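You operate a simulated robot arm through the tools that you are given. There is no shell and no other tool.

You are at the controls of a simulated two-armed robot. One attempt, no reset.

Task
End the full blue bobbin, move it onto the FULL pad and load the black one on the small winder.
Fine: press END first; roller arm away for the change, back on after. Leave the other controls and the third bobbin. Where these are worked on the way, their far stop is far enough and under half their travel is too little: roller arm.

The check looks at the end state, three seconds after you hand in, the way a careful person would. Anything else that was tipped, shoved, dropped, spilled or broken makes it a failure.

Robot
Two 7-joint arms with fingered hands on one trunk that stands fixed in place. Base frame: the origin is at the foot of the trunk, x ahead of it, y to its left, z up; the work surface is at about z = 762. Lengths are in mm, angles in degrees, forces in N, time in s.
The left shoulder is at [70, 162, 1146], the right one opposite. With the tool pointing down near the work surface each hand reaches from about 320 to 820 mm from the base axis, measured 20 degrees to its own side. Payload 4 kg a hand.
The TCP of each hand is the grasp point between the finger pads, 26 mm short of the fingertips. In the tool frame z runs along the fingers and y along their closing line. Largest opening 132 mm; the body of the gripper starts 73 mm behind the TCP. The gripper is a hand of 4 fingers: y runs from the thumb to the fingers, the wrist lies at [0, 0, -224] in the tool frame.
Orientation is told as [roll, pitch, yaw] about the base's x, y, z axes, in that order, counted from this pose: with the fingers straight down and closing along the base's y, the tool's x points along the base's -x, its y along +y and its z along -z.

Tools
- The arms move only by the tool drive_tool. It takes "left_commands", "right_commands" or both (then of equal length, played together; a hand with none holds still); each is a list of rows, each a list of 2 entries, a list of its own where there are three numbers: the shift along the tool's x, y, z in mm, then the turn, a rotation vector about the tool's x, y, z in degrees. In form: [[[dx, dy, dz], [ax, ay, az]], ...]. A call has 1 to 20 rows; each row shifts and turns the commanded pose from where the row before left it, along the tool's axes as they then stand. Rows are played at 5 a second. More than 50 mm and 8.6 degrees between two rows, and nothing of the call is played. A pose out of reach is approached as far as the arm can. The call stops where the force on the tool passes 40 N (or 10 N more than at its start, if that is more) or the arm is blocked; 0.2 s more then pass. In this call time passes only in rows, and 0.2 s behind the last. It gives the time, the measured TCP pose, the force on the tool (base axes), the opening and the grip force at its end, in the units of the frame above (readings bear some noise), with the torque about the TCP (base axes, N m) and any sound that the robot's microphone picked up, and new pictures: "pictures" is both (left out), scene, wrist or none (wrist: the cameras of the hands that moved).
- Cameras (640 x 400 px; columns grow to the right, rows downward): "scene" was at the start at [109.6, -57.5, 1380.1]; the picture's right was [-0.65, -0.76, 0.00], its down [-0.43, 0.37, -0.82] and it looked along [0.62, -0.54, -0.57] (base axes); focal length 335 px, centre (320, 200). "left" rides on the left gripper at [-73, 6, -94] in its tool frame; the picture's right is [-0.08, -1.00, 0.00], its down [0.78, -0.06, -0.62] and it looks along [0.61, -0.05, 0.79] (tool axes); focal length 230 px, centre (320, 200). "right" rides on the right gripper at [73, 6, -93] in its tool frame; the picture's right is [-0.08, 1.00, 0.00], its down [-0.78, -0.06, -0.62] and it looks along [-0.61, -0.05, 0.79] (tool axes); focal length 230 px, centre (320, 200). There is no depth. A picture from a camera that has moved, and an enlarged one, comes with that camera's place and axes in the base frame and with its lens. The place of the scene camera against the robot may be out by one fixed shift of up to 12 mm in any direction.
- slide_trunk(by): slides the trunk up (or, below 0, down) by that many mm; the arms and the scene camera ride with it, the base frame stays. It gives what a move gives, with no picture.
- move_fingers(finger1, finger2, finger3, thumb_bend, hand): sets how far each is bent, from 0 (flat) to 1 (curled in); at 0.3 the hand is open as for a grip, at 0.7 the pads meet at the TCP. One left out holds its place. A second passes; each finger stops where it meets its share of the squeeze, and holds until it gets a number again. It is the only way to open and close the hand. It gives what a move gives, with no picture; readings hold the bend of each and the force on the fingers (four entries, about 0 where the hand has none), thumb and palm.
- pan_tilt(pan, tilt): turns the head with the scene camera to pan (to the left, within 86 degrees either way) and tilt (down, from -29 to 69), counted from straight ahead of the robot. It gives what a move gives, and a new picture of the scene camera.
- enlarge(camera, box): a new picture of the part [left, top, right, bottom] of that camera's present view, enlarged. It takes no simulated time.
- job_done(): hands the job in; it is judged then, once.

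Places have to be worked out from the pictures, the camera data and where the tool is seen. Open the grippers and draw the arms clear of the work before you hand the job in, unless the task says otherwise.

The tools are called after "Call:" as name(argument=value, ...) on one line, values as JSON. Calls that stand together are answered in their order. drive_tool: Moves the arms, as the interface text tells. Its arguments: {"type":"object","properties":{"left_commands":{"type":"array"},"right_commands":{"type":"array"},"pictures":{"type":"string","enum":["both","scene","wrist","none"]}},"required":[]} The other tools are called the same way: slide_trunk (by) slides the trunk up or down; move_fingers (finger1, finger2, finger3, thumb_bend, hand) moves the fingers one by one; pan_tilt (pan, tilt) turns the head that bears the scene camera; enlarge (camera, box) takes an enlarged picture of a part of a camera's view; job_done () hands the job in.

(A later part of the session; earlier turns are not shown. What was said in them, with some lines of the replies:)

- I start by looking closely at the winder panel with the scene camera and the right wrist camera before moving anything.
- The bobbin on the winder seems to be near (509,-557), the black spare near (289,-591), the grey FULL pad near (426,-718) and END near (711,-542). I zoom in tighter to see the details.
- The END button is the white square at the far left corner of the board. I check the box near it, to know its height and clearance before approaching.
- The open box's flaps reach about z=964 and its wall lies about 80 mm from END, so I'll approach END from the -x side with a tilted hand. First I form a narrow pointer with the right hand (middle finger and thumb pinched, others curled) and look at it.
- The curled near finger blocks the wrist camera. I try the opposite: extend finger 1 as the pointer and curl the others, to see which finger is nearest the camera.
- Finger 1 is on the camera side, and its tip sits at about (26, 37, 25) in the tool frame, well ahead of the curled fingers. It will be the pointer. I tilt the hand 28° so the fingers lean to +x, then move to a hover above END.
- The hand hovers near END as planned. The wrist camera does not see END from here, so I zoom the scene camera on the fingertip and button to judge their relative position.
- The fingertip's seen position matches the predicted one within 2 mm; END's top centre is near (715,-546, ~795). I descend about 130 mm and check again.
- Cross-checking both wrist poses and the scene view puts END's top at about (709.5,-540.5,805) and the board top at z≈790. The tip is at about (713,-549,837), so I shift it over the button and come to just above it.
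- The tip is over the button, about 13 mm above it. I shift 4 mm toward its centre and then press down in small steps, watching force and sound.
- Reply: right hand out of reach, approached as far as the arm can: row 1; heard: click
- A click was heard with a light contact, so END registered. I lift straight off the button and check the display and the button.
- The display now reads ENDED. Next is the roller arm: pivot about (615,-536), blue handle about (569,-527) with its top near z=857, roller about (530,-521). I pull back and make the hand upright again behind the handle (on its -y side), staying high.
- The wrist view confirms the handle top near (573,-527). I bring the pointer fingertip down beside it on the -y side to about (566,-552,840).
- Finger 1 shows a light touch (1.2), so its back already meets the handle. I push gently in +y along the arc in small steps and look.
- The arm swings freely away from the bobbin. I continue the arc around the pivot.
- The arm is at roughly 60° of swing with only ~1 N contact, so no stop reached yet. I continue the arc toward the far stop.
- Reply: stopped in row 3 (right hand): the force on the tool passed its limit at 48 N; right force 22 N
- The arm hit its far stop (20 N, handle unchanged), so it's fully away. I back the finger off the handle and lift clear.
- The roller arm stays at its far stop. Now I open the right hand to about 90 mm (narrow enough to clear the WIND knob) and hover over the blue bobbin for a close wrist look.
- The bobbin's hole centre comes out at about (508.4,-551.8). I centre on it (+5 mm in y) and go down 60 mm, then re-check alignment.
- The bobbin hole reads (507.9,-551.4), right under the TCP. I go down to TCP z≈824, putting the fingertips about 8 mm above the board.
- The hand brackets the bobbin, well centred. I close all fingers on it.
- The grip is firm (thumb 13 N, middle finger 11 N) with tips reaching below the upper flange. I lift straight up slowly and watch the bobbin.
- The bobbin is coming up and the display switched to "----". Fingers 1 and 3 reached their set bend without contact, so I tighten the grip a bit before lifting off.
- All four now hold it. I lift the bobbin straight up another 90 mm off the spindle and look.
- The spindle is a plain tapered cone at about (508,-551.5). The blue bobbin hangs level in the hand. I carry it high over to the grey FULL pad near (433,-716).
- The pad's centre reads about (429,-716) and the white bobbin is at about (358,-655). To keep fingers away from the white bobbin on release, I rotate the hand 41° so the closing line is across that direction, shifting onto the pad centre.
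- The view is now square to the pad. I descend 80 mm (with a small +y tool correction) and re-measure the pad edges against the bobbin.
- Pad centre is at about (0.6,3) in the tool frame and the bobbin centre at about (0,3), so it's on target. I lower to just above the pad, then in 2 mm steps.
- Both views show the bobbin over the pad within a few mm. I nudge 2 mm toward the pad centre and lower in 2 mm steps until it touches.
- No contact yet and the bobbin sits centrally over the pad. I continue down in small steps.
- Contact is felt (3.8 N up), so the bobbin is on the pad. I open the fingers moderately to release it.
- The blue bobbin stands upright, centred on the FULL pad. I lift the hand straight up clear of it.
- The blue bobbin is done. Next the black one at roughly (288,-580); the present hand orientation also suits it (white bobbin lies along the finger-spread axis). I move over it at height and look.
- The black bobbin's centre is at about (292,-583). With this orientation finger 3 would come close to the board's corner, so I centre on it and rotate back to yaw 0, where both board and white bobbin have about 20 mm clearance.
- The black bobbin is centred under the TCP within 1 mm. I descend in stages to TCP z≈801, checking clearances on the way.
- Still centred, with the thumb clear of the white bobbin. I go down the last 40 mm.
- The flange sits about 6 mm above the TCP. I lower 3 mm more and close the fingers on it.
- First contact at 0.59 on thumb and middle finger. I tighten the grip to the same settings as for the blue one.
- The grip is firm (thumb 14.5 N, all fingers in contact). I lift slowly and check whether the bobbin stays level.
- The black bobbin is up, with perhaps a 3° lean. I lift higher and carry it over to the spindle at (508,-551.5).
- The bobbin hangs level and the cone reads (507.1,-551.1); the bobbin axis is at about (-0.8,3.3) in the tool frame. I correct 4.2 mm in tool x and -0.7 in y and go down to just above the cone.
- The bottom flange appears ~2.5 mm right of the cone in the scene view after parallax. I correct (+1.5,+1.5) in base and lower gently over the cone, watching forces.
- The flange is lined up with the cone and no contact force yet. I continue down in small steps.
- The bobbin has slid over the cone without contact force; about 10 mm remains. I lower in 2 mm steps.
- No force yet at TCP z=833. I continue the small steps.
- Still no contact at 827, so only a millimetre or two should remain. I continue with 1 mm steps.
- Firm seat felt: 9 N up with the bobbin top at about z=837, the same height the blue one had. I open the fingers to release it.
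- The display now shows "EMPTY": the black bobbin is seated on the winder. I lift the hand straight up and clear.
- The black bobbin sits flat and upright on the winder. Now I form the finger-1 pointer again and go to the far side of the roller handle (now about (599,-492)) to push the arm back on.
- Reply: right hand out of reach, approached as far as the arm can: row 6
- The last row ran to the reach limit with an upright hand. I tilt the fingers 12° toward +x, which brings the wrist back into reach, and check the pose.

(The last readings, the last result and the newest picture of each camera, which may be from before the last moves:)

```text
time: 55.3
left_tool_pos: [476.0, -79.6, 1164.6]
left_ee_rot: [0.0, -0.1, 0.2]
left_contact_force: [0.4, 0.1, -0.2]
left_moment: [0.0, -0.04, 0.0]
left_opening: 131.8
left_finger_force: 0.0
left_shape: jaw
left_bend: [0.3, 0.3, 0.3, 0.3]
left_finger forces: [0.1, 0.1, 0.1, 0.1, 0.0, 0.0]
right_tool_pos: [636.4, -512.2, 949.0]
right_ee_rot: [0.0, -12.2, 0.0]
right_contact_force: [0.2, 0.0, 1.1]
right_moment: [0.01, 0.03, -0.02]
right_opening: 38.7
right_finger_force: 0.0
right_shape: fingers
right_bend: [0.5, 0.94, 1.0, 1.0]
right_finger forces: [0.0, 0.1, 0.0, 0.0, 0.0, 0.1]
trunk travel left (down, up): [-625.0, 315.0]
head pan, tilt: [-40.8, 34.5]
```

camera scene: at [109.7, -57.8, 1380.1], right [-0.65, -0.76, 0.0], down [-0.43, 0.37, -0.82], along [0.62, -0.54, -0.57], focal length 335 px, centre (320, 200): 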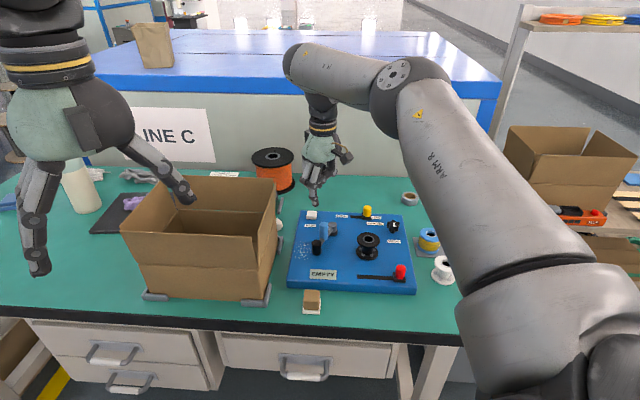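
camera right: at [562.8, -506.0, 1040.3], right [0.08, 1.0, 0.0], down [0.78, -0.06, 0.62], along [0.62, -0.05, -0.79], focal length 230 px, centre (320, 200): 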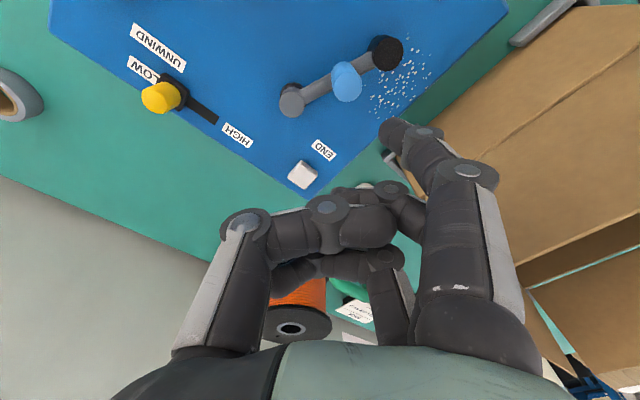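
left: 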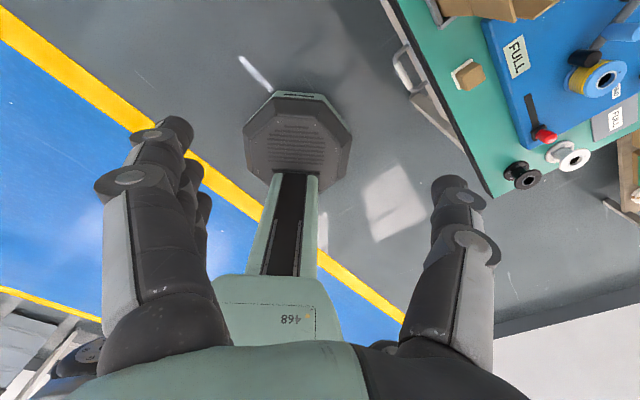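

The pose is well defined now at (636,-512,949) with 12° tilt. I shift to the +x side of the handle and descend so the tip reaches about (629,-481,838).

Call:
drive_tool(right_commands=[[[-12.3, -4.8, 2.6], [0, 0, 0]], [[4.2, 0, 19.8], [0, 0, 0]], [[4.2, 0, 19.8], [0, 0, 0]], [[4.2, 0, 19.8], [0, 0, 0]], [[4.2, 0, 19.8], [0, 0, 0]]], pictures="wrist")

Call:
enlarge(camera="scene", box=[290, 170, 410, 260])

Call:
enlarge(camera="right", box=[260, 0, 480, 160])

```text
time: 56.5
left_tool_pos: [477.5, -78.7, 1163.8]
left_ee_rot: [0.0, -0.1, 0.1]
left_contact_force: [-0.5, -0.4, -0.6]
left_moment: [0.0, 0.03, -0.01]
left_opening: 131.7
left_finger_force: 0.0
left_shape: jaw
left_bend: [0.3, 0.3, 0.3, 0.3]
left_finger forces: [0.0, 0.0, 0.0, 0.0, 0.0, 0.0]
right_tool_pos: [650.5, -518.2, 864.6]
right_ee_rot: [0.2, -12.1, 0.1]
right_contact_force: [-0.5, -0.6, 1.0]
right_moment: [0.02, -0.02, 0.01]
right_opening: 38.7
right_finger_force: 0.1
right_shape: fingers
right_bend: [0.5, 0.94, 1.0, 1.0]
right_finger forces: [0.1, 0.0, 0.0, 0.0, 0.0, 0.0]
trunk travel left (down, up): [-625.0, 315.0]
head pan, tilt: [-40.8, 34.5]
camera right: at [560.5, -511.7, 940.7], right [0.07, 1.0, 0.02], down [0.64, -0.06, 0.77], along [0.77, -0.05, -0.64], focal length 230 px, centre (320, 200)
```

right: 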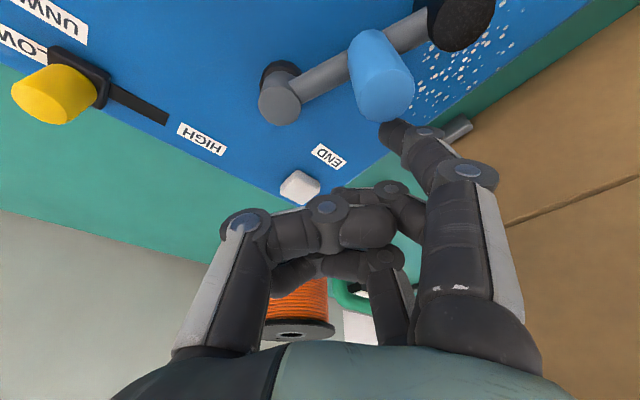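

```text
4.44 times, centred on (350, 215) of scene
camera zoom: at [110.1, -57.9, 1380.0], right [-0.65, -0.76, 0.0], down [-0.43, 0.37, -0.82], along [0.62, -0.54, -0.57], focal length 1489 px, centre (187, 133)
```

zoom: 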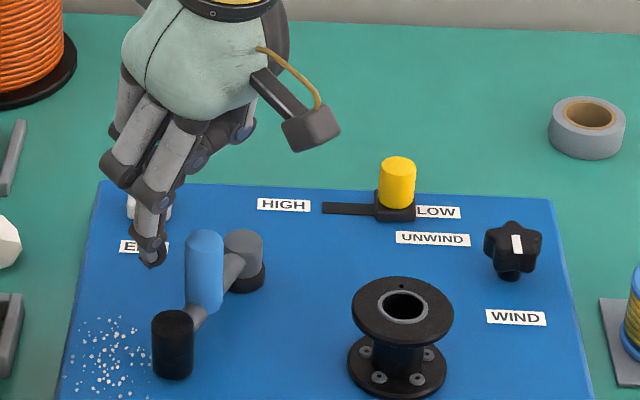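

```text
2.50 times, centred on (370, 80) of right
camera zoom: at [560.5, -511.7, 940.7], right [0.07, 1.0, 0.02], down [0.64, -0.06, 0.77], along [0.77, -0.05, -0.64], focal length 575 px, centre (195, 500)
```

zoom: 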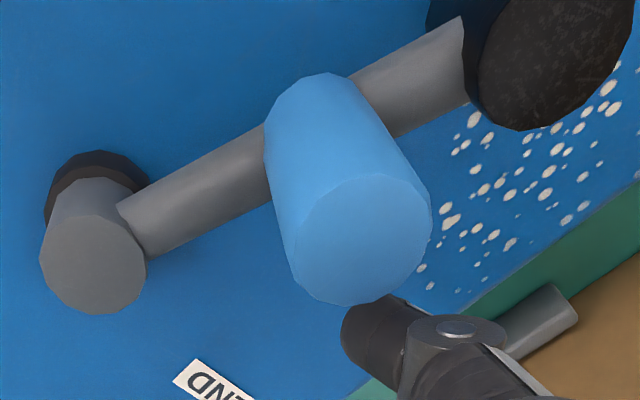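

The tip is on the +x side of the handle with a small gap. I push the handle back along the arc toward the bobbin.

Call:
drive_tool(right_commands=[[[7.8, -1, -1.7], [0, 0, 0]], [[8.8, -0.5, -1.9], [0, 0, 0]], [[8.8, -0.5, -1.9], [0, 0, 0]], [[5.9, -2, -1.25], [0, 0, 0]], [[5.9, -3, -1.25], [0, 0, 0]]], pictures="none")

Call:
enlarge(camera="scene", box=[290, 170, 410, 260])

Call:
enlarge(camera="right", box=[260, 0, 480, 160])

```text
time: 57.7
left_tool_pos: [477.7, -80.0, 1164.3]
left_ee_rot: [0.0, 0.0, 0.0]
left_contact_force: [-0.2, -0.2, 0.4]
left_moment: [0.02, 0.02, -0.01]
left_opening: 131.6
left_finger_force: 0.0
left_shape: jaw
left_bend: [0.3, 0.3, 0.3, 0.3]
left_finger forces: [0.0, 0.1, 0.0, 0.1, 0.1, 0.0]
right_tool_pos: [611.1, -524.5, 866.1]
right_ee_rot: [0.1, -12.0, 0.0]
right_contact_force: [0.5, -0.2, 0.4]
right_moment: [0.0, -0.03, -0.02]
right_opening: 38.6
right_finger_force: 0.4
right_shape: fingers
right_bend: [0.5, 0.94, 1.0, 1.0]
right_finger forces: [0.5, 0.1, 0.0, 0.0, 0.0, 0.0]
trunk travel left (down, up): [-625.0, 315.0]
head pan, tilt: [-40.8, 34.5]
```

```text
4.44 times, centred on (350, 215) of scene
camera zoom: at [109.5, -57.6, 1380.1], right [-0.65, -0.76, 0.0], down [-0.43, 0.37, -0.82], along [0.62, -0.54, -0.57], focal length 1489 px, centre (187, 133)
```

zoom: 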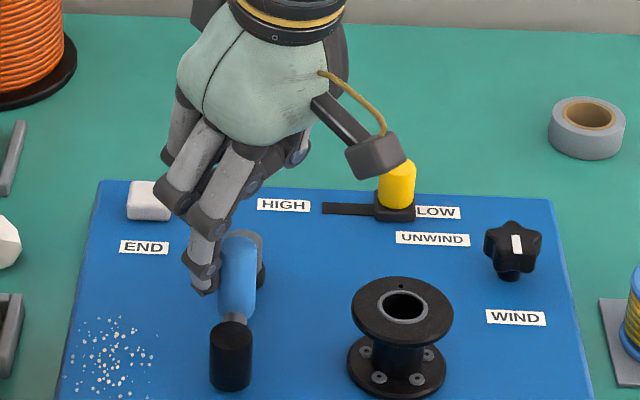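

```text
2.50 times, centred on (370, 80) of right
camera zoom: at [522.3, -518.5, 941.4], right [0.07, 1.0, 0.02], down [0.64, -0.06, 0.77], along [0.77, -0.05, -0.64], focal length 575 px, centre (195, 500)
```

zoom: 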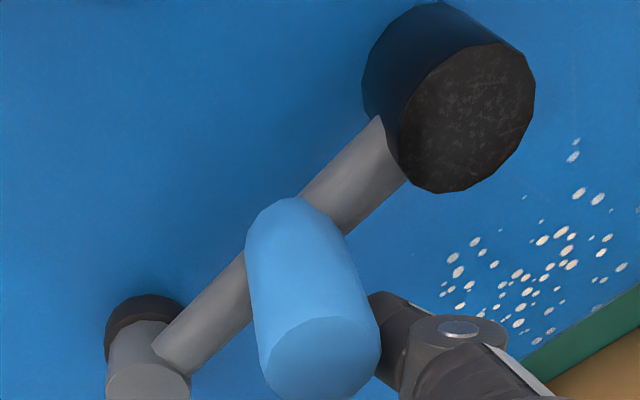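

The arm follows. I continue the arc in smaller steps toward roller contact with the bobbin.

Call:
drive_tool(right_commands=[[[4.9, -4, -1.0], [0, 0, 0]], [[4.9, -5, -1.0], [0, 0, 0]]], pictures="none")

Call:
enlarge(camera="scene", box=[300, 180, 420, 270])

Call:
enlarge(camera="right", box=[240, 0, 480, 160])

```text
time: 58.3
left_tool_pos: [477.8, -81.2, 1163.4]
left_ee_rot: [0.0, 0.0, 0.0]
left_contact_force: [0.0, 0.7, 0.2]
left_moment: [0.03, -0.03, 0.0]
left_opening: 131.8
left_finger_force: 0.1
left_shape: jaw
left_bend: [0.3, 0.3, 0.3, 0.3]
left_finger forces: [0.0, 0.0, 0.0, 0.0, 0.0, 0.1]
right_tool_pos: [602.1, -532.8, 868.0]
right_ee_rot: [0.1, -12.1, 0.1]
right_contact_force: [0.5, 0.8, -0.1]
right_moment: [0.02, 0.01, -0.03]
right_opening: 38.8
right_finger_force: 0.4
right_shape: fingers
right_bend: [0.49, 0.94, 1.0, 1.0]
right_finger forces: [0.6, 0.0, 0.0, 0.0, 0.0, 0.0]
trunk travel left (down, up): [-625.0, 315.0]
head pan, tilt: [-40.8, 34.5]
```

```text
4.44 times, centred on (360, 225) of scene
camera zoom: at [109.4, -57.7, 1380.1], right [-0.65, -0.76, 0.0], down [-0.43, 0.37, -0.82], along [0.62, -0.54, -0.57], focal length 1489 px, centre (142, 89)
```

zoom: 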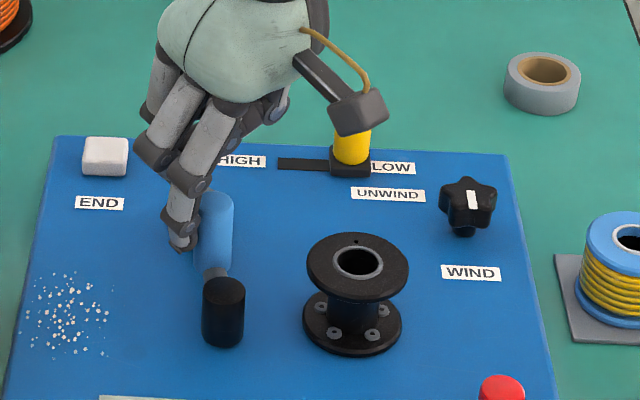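

```text
2.50 times, centred on (360, 80) of right
camera zoom: at [512.1, -527.2, 942.0], right [0.07, 1.0, 0.02], down [0.64, -0.06, 0.77], along [0.77, -0.05, -0.64], focal length 575 px, centre (220, 500)
```

zoom: 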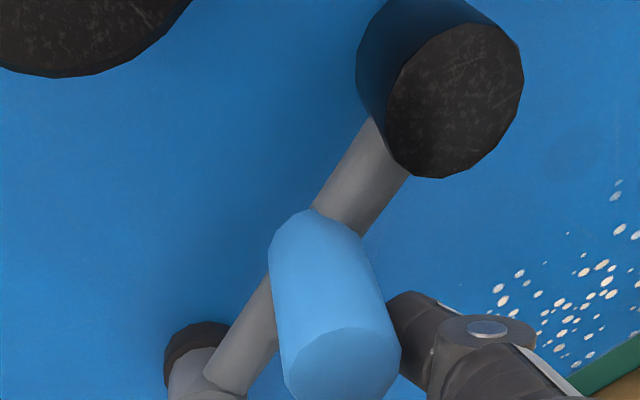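

The roller is about 35 mm from the bobbin. I continue with mostly -y motion.

Call:
drive_tool(right_commands=[[[2.9, -5, -0.6], [0, 0, 0]], [[2.5, -5, -0.5], [0, 0, 0]], [[2, -4, -0.4], [0, 0, 0]]], pictures="none")

Call:
enlarge(camera="scene", box=[300, 180, 420, 270])

Call:
enlarge(camera="right", box=[240, 0, 480, 160])

```text
time: 59.1
left_tool_pos: [477.8, -79.1, 1164.2]
left_ee_rot: [0.0, 0.0, 0.1]
left_contact_force: [0.4, 0.4, -0.6]
left_moment: [-0.04, 0.02, 0.03]
left_opening: 132.0
left_finger_force: 0.2
left_shape: jaw
left_bend: [0.3, 0.3, 0.3, 0.3]
left_finger forces: [0.0, 0.0, 0.0, 0.0, 0.1, 0.0]
right_tool_pos: [594.4, -546.3, 865.0]
right_ee_rot: [0.1, -12.0, 0.2]
right_contact_force: [-0.2, 1.1, 0.1]
right_moment: [0.02, -0.02, -0.01]
right_opening: 39.5
right_finger_force: 0.6
right_shape: fingers
right_bend: [0.49, 0.94, 1.0, 1.0]
right_finger forces: [0.9, 0.0, 0.1, 0.0, 0.0, 0.0]
trunk travel left (down, up): [-625.0, 315.0]
head pan, tilt: [-40.8, 34.5]
```

```text
4.44 times, centred on (360, 225) of scene
camera zoom: at [109.6, -57.4, 1380.1], right [-0.65, -0.76, 0.0], down [-0.43, 0.37, -0.82], along [0.62, -0.54, -0.57], focal length 1489 px, centre (142, 89)
```

zoom: 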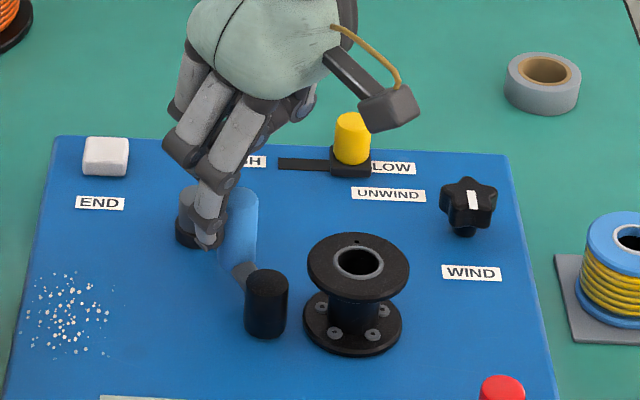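

```text
2.50 times, centred on (360, 80) of right
camera zoom: at [504.8, -541.0, 941.6], right [0.07, 1.0, 0.02], down [0.64, -0.06, 0.77], along [0.77, -0.05, -0.64], focal length 575 px, centre (220, 500)
```

zoom: 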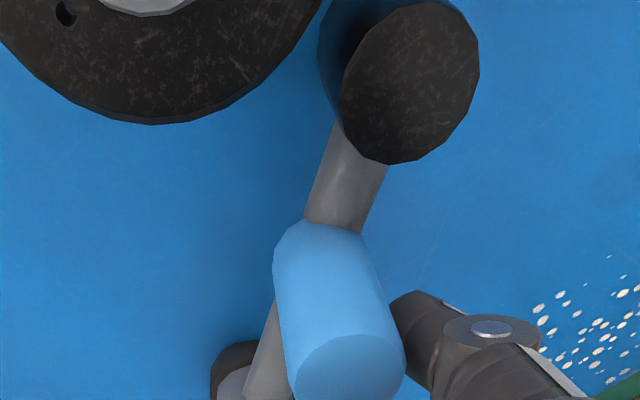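

The roller is now close, maybe 10 mm from the flange. I continue in 2-3 mm steps, watching finger force.

Call:
drive_tool(right_commands=[[[1, -3, -0.2], [0, 0, 0]], [[0.5, -2.5, -0.1], [0, 0, 0]]], pictures="none")

Call:
enlarge(camera="scene", box=[330, 200, 410, 260])

Call:
enlarge(camera="right", box=[240, 0, 480, 160])

```text
time: 59.7
left_tool_pos: [478.6, -79.0, 1164.3]
left_ee_rot: [0.1, 0.1, 0.2]
left_contact_force: [0.0, -0.1, 0.1]
left_moment: [-0.01, -0.01, -0.01]
left_opening: 131.7
left_finger_force: 0.1
left_shape: jaw
left_bend: [0.3, 0.3, 0.3, 0.3]
left_finger forces: [0.0, 0.0, 0.0, 0.0, 0.2, 0.0]
right_tool_pos: [594.3, -552.6, 865.9]
right_ee_rot: [0.1, -11.9, 0.1]
right_contact_force: [0.4, 1.6, 0.4]
right_moment: [0.04, -0.02, 0.0]
right_opening: 39.5
right_finger_force: 0.9
right_shape: fingers
right_bend: [0.48, 0.94, 1.0, 1.0]
right_finger forces: [1.6, 0.0, 0.0, 0.1, 0.0, 0.0]
trunk travel left (down, up): [-625.0, 315.0]
head pan, tilt: [-40.8, 34.5]
```

```text
6.67 times, centred on (370, 230) of scene
camera zoom: at [109.6, -57.2, 1380.1], right [-0.65, -0.76, 0.0], down [-0.43, 0.37, -0.82], along [0.62, -0.54, -0.57], focal length 2233 px, centre (-13, 0)
```

zoom: 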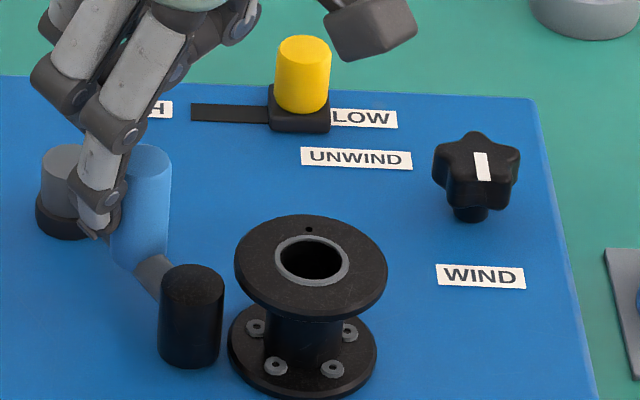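

```text
2.50 times, centred on (360, 80) of right
camera zoom: at [503.7, -546.7, 941.6], right [0.07, 1.0, 0.02], down [0.64, -0.06, 0.77], along [0.77, -0.05, -0.64], focal length 575 px, centre (220, 500)
```

zoom: 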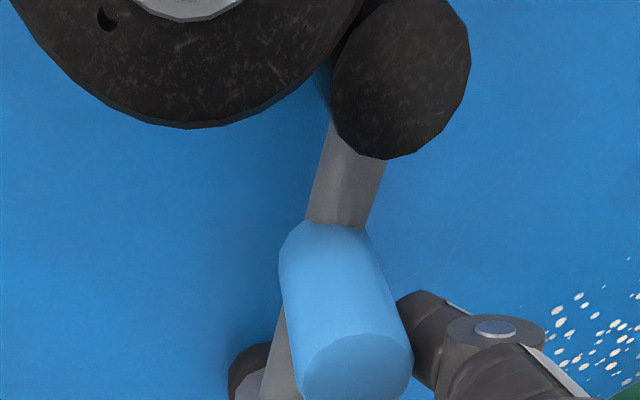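

The roller looks nearly or already in contact, as in the starting picture. I push 2 mm more at a time to feel for the end.

Call:
drive_tool(right_commands=[[[0.3, -2, 0], [0, 0, 0]]], pictures="none")

Call:
enlarge(camera="scene", box=[330, 200, 410, 260])

```text
time: 60.1
left_tool_pos: [478.8, -79.5, 1164.9]
left_ee_rot: [0.0, 0.0, 0.2]
left_contact_force: [-0.1, 0.3, -0.7]
left_moment: [0.01, 0.02, 0.0]
left_opening: 131.9
left_finger_force: 0.0
left_shape: jaw
left_bend: [0.3, 0.3, 0.3, 0.3]
left_finger forces: [0.0, 0.0, 0.0, 0.0, 0.0, 0.0]
right_tool_pos: [593.5, -554.8, 865.2]
right_ee_rot: [0.0, -12.0, 0.0]
right_contact_force: [0.8, 2.7, 1.2]
right_moment: [0.09, -0.02, -0.05]
right_opening: 39.7
right_finger_force: 1.6
right_shape: fingers
right_bend: [0.47, 0.94, 1.0, 1.0]
right_finger forces: [2.9, 0.1, 0.0, 0.0, 0.1, 0.0]
trunk travel left (down, up): [-625.0, 315.0]
head pan, tilt: [-40.8, 34.5]
```

```text
6.67 times, centred on (370, 230) of scene
camera zoom: at [109.7, -57.1, 1380.1], right [-0.65, -0.76, 0.0], down [-0.43, 0.37, -0.82], along [0.62, -0.54, -0.57], focal length 2233 px, centre (-13, 0)
```

zoom: 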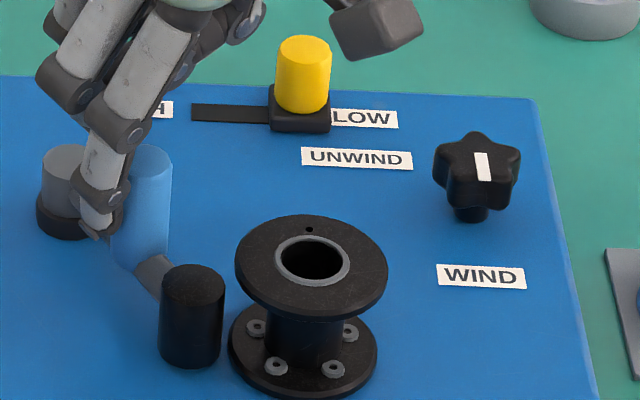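

Finger force is building (2.9 N) while the roller no longer moves, and its position matches the starting picture within half a millimetre. One more small press to confirm it's against the bobbin.

Call:
drive_tool(right_commands=[[[0.3, -2, 0], [0, 0, 0]]], pictures="none")

Call:
enlarge(camera="right", box=[240, 0, 480, 160])

Call:
enlarge(camera="scene", box=[330, 200, 410, 260])

```text
time: 60.5
left_tool_pos: [478.9, -78.1, 1165.3]
left_ee_rot: [0.0, 0.0, 0.1]
left_contact_force: [-0.4, -0.3, -0.1]
left_moment: [0.0, -0.01, -0.02]
left_opening: 131.7
left_finger_force: 0.0
left_shape: jaw
left_bend: [0.3, 0.3, 0.3, 0.3]
left_finger forces: [0.1, 0.1, 0.0, 0.1, 0.1, 0.0]
right_tool_pos: [593.0, -555.7, 865.4]
right_ee_rot: [0.1, -12.0, 0.1]
right_contact_force: [0.9, 4.0, -0.7]
right_moment: [0.12, -0.02, -0.14]
right_opening: 40.3
right_finger_force: 1.9
right_shape: fingers
right_bend: [0.46, 0.94, 1.0, 1.0]
right_finger forces: [3.9, 0.0, 0.1, 0.0, 0.1, 0.0]
trunk travel left (down, up): [-625.0, 315.0]
head pan, tilt: [-40.8, 34.5]
```

```text
2.50 times, centred on (360, 80) of right
camera zoom: at [503.0, -550.5, 941.3], right [0.07, 1.0, 0.02], down [0.64, -0.06, 0.77], along [0.77, -0.05, -0.64], focal length 575 px, centre (220, 500)
```

zoom: 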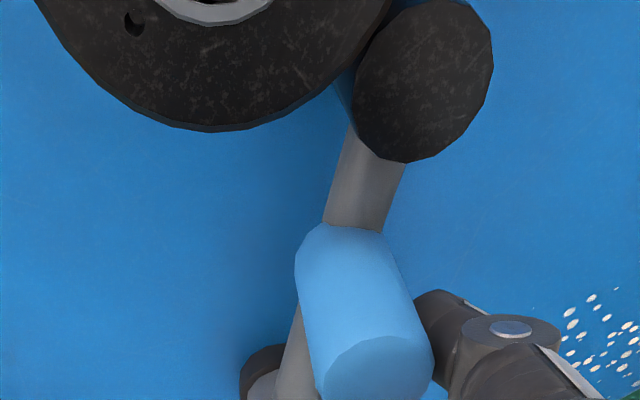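

```text
6.67 times, centred on (370, 230) of scene
camera zoom: at [109.9, -56.9, 1380.1], right [-0.65, -0.76, 0.0], down [-0.43, 0.37, -0.82], along [0.62, -0.54, -0.57], focal length 2233 px, centre (-13, 0)
```

zoom: 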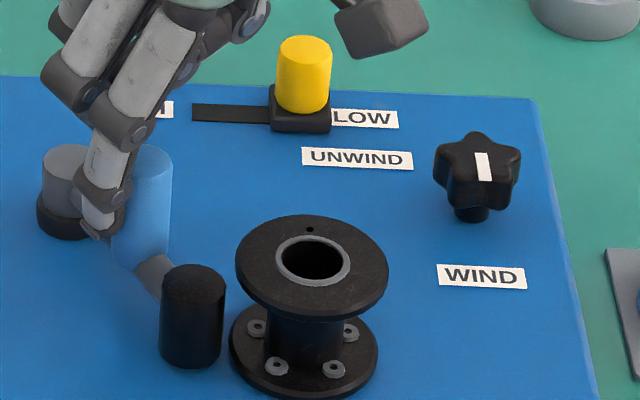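

The roller is firmly against the bobbin and no longer moves. I back the finger off the handle and lift clear.

Call:
drive_tool(right_commands=[[[-1.5, 5, 0.3], [0, 0, 0]], [[-4, 8, 0.9], [0, 0, 0]], [[-4.2, 0, -19.6], [0, 0, 0]], [[-6.2, 0, -29.3], [0, 0, 0]], [[-8.3, 0, -39], [0, 0, 0]]], pictures="both")

Call:
enlarge(camera="scene", box=[280, 190, 480, 310])

```text
time: 61.7
left_tool_pos: [477.2, -79.2, 1163.8]
left_ee_rot: [-0.1, -0.1, 0.1]
left_contact_force: [-0.1, 0.3, 0.3]
left_moment: [0.03, -0.01, 0.02]
left_opening: 131.6
left_finger_force: 0.1
left_shape: jaw
left_bend: [0.3, 0.3, 0.3, 0.3]
left_finger forces: [0.0, 0.0, 0.0, 0.1, 0.0, 0.0]
right_tool_pos: [598.2, -543.2, 957.0]
right_ee_rot: [0.0, -12.0, 0.1]
right_contact_force: [-1.6, 0.0, 0.7]
right_moment: [-0.01, -0.03, 0.03]
right_opening: 38.4
right_finger_force: 0.0
right_shape: fingers
right_bend: [0.5, 0.94, 1.0, 1.0]
right_finger forces: [0.0, 0.1, 0.0, 0.0, 0.0, 0.0]
trunk travel left (down, up): [-625.0, 315.0]
head pan, tilt: [-40.8, 34.5]
camera scene: at [108.9, -56.3, 1380.1], right [-0.65, -0.76, 0.0], down [-0.43, 0.37, -0.83], along [0.63, -0.54, -0.57], focal length 335 px, centre (320, 200)
camera right: at [508.1, -537.2, 1032.4], right [0.07, 1.0, 0.02], down [0.64, -0.06, 0.77], along [0.77, -0.05, -0.64], focal length 230 px, centre (320, 200)
```

scene: 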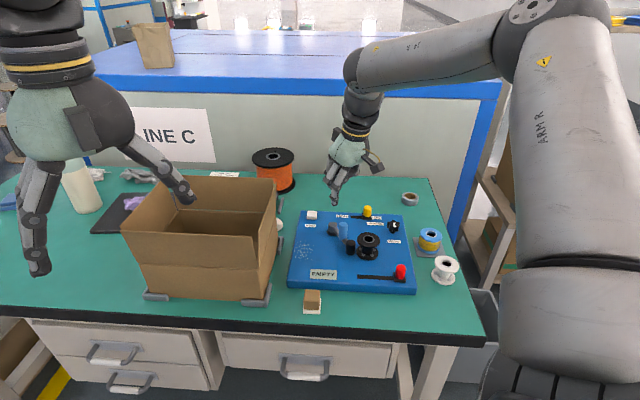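
right: 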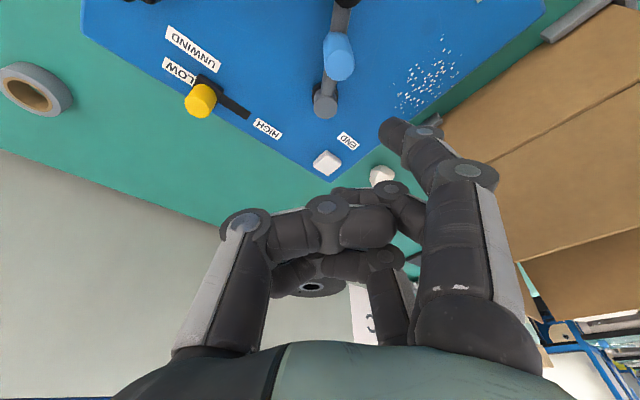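

```text
3.20 times, centred on (380, 250) of scene
camera zoom: at [108.9, -56.3, 1380.1], right [-0.65, -0.76, 0.0], down [-0.43, 0.37, -0.83], along [0.63, -0.54, -0.57], focal length 1072 px, centre (128, 40)
```

zoom: 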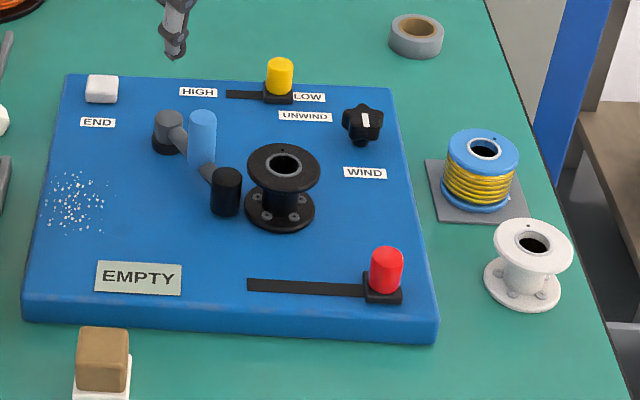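

Everything is in place: roller on, black bobbin loaded, blue on the FULL pad, other controls and the white bobbin untouched. I retract the right arm up and back toward its start pose.

Call:
drive_tool(right_commands=[[[0, 0, 0], [0, 6, 0]], [[0, 0, 0], [0, 6, 0]], [[0, 0, -30], [0, 0, 0]], [[0, 0, -30], [0, 0, 0]], [[19, 7, -22], [0, 0, 0]], [[19, 7, -22], [0, 0, 0]], [[19, 7, -22], [0, 0, 0]], [[19, 7, -22], [0, 0, 0]], [[19, 7, -22], [0, 0, 0]], [[19, 7, -22], [0, 0, 0]]], pictures="none")

Call:
move_fingers(hand="right", finger1=0.3, finger2=0.3, finger3=0.3, thumb_bend=0.3)

Call:
enlarge(camera="scene", box=[270, 180, 480, 320])

Call:
enlarge(camera="right", box=[180, 0, 430, 200])

```text
time: 63.9
left_tool_pos: [478.4, -79.7, 1164.0]
left_ee_rot: [-0.1, -0.1, 0.1]
left_contact_force: [0.4, 0.0, 0.3]
left_moment: [0.03, -0.04, -0.03]
left_opening: 132.0
left_finger_force: 0.1
left_shape: jaw
left_bend: [0.3, 0.3, 0.3, 0.3]
left_finger forces: [0.1, 0.0, 0.0, 0.1, 0.1, 0.0]
right_tool_pos: [484.3, -500.0, 1147.5]
right_ee_rot: [0.0, 0.0, 0.0]
right_contact_force: [0.0, -0.1, -0.7]
right_moment: [0.0, 0.01, -0.02]
right_opening: 38.6
right_finger_force: 0.1
right_shape: fingers
right_bend: [0.5, 0.94, 1.0, 1.0]
right_finger forces: [0.0, 0.0, 0.1, 0.0, 0.0, 0.0]
trunk travel left (down, up): [-625.0, 315.0]
head pan, tilt: [-40.8, 34.5]
```

```text
time: 64.9
left_tool_pos: [478.0, -79.7, 1164.4]
left_ee_rot: [0.0, 0.0, 0.1]
left_contact_force: [0.0, 0.2, 0.4]
left_moment: [0.0, -0.02, 0.05]
left_opening: 131.9
left_finger_force: 0.0
left_shape: jaw
left_bend: [0.3, 0.3, 0.3, 0.3]
left_finger forces: [0.0, 0.0, 0.0, 0.0, 0.0, 0.0]
right_tool_pos: [485.5, -500.3, 1146.4]
right_ee_rot: [0.2, 0.0, 0.2]
right_contact_force: [-0.4, -0.1, 0.3]
right_moment: [0.02, 0.0, 0.01]
right_opening: 135.5
right_finger_force: 0.1
right_shape: fingers
right_bend: [0.3, 0.3, 0.3, 0.3]
right_finger forces: [0.1, 0.0, 0.1, 0.0, 0.1, 0.0]
trunk travel left (down, up): [-625.0, 315.0]
head pan, tilt: [-40.8, 34.5]
```

```text
2.86 times, centred on (375, 250) of scene
camera zoom: at [109.5, -57.5, 1380.1], right [-0.65, -0.76, 0.0], down [-0.43, 0.37, -0.82], along [0.62, -0.54, -0.57], focal length 957 px, centre (163, 57)
```

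zoom: 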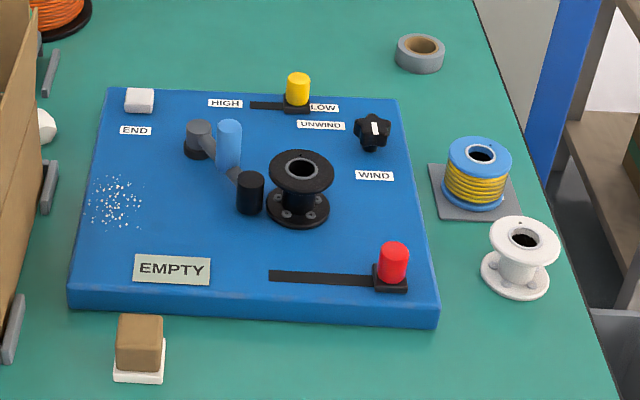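

```text
2.00 times, centred on (305, 100) of right
camera zoom: at [413.5, -495.3, 1240.1], right [0.08, 1.0, 0.0], down [0.79, -0.06, 0.62], along [0.61, -0.05, -0.79], focal length 460 px, centre (350, 400)
```

zoom: 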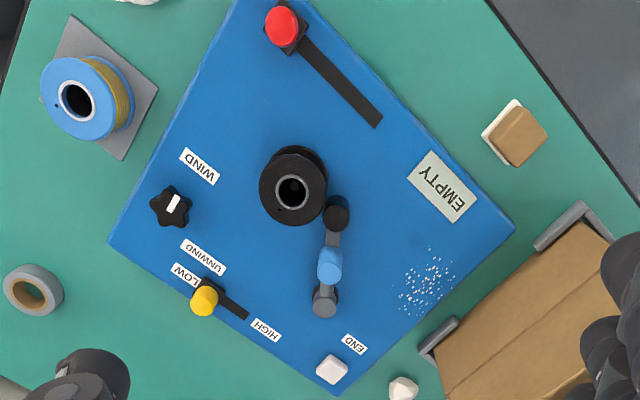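

The end picture matches the goal. END was pressed, the blue bobbin stands on the FULL pad, and the black bobbin is on the winder with the roller back at its starting place. Nothing else has moved and the hands are open and clear, so I hand in.

Call:
job_done()

```text
The job is handed in.
```

The bobbin change is done and handed in; I haven't seen the check's result.

- **END:** I pressed it first. It clicked and the display changed from FULL to ENDED.
- **Roller arm:** I swung it out to its far stop for the change. It is now back against the black bobbin, at its starting position to within about half a millimetre.
- **Blue bobbin:** it stands upright, centred on the grey FULL pad.
- **Black bobbin:** it is seated flat on the winder spindle, and the display now reads EMPTY.
- **Everything else:** the white bobbin, both sliders and the WIND knob look the same as at the start.

Both hands are open. The right arm is back near its start pose, and the left never moved.
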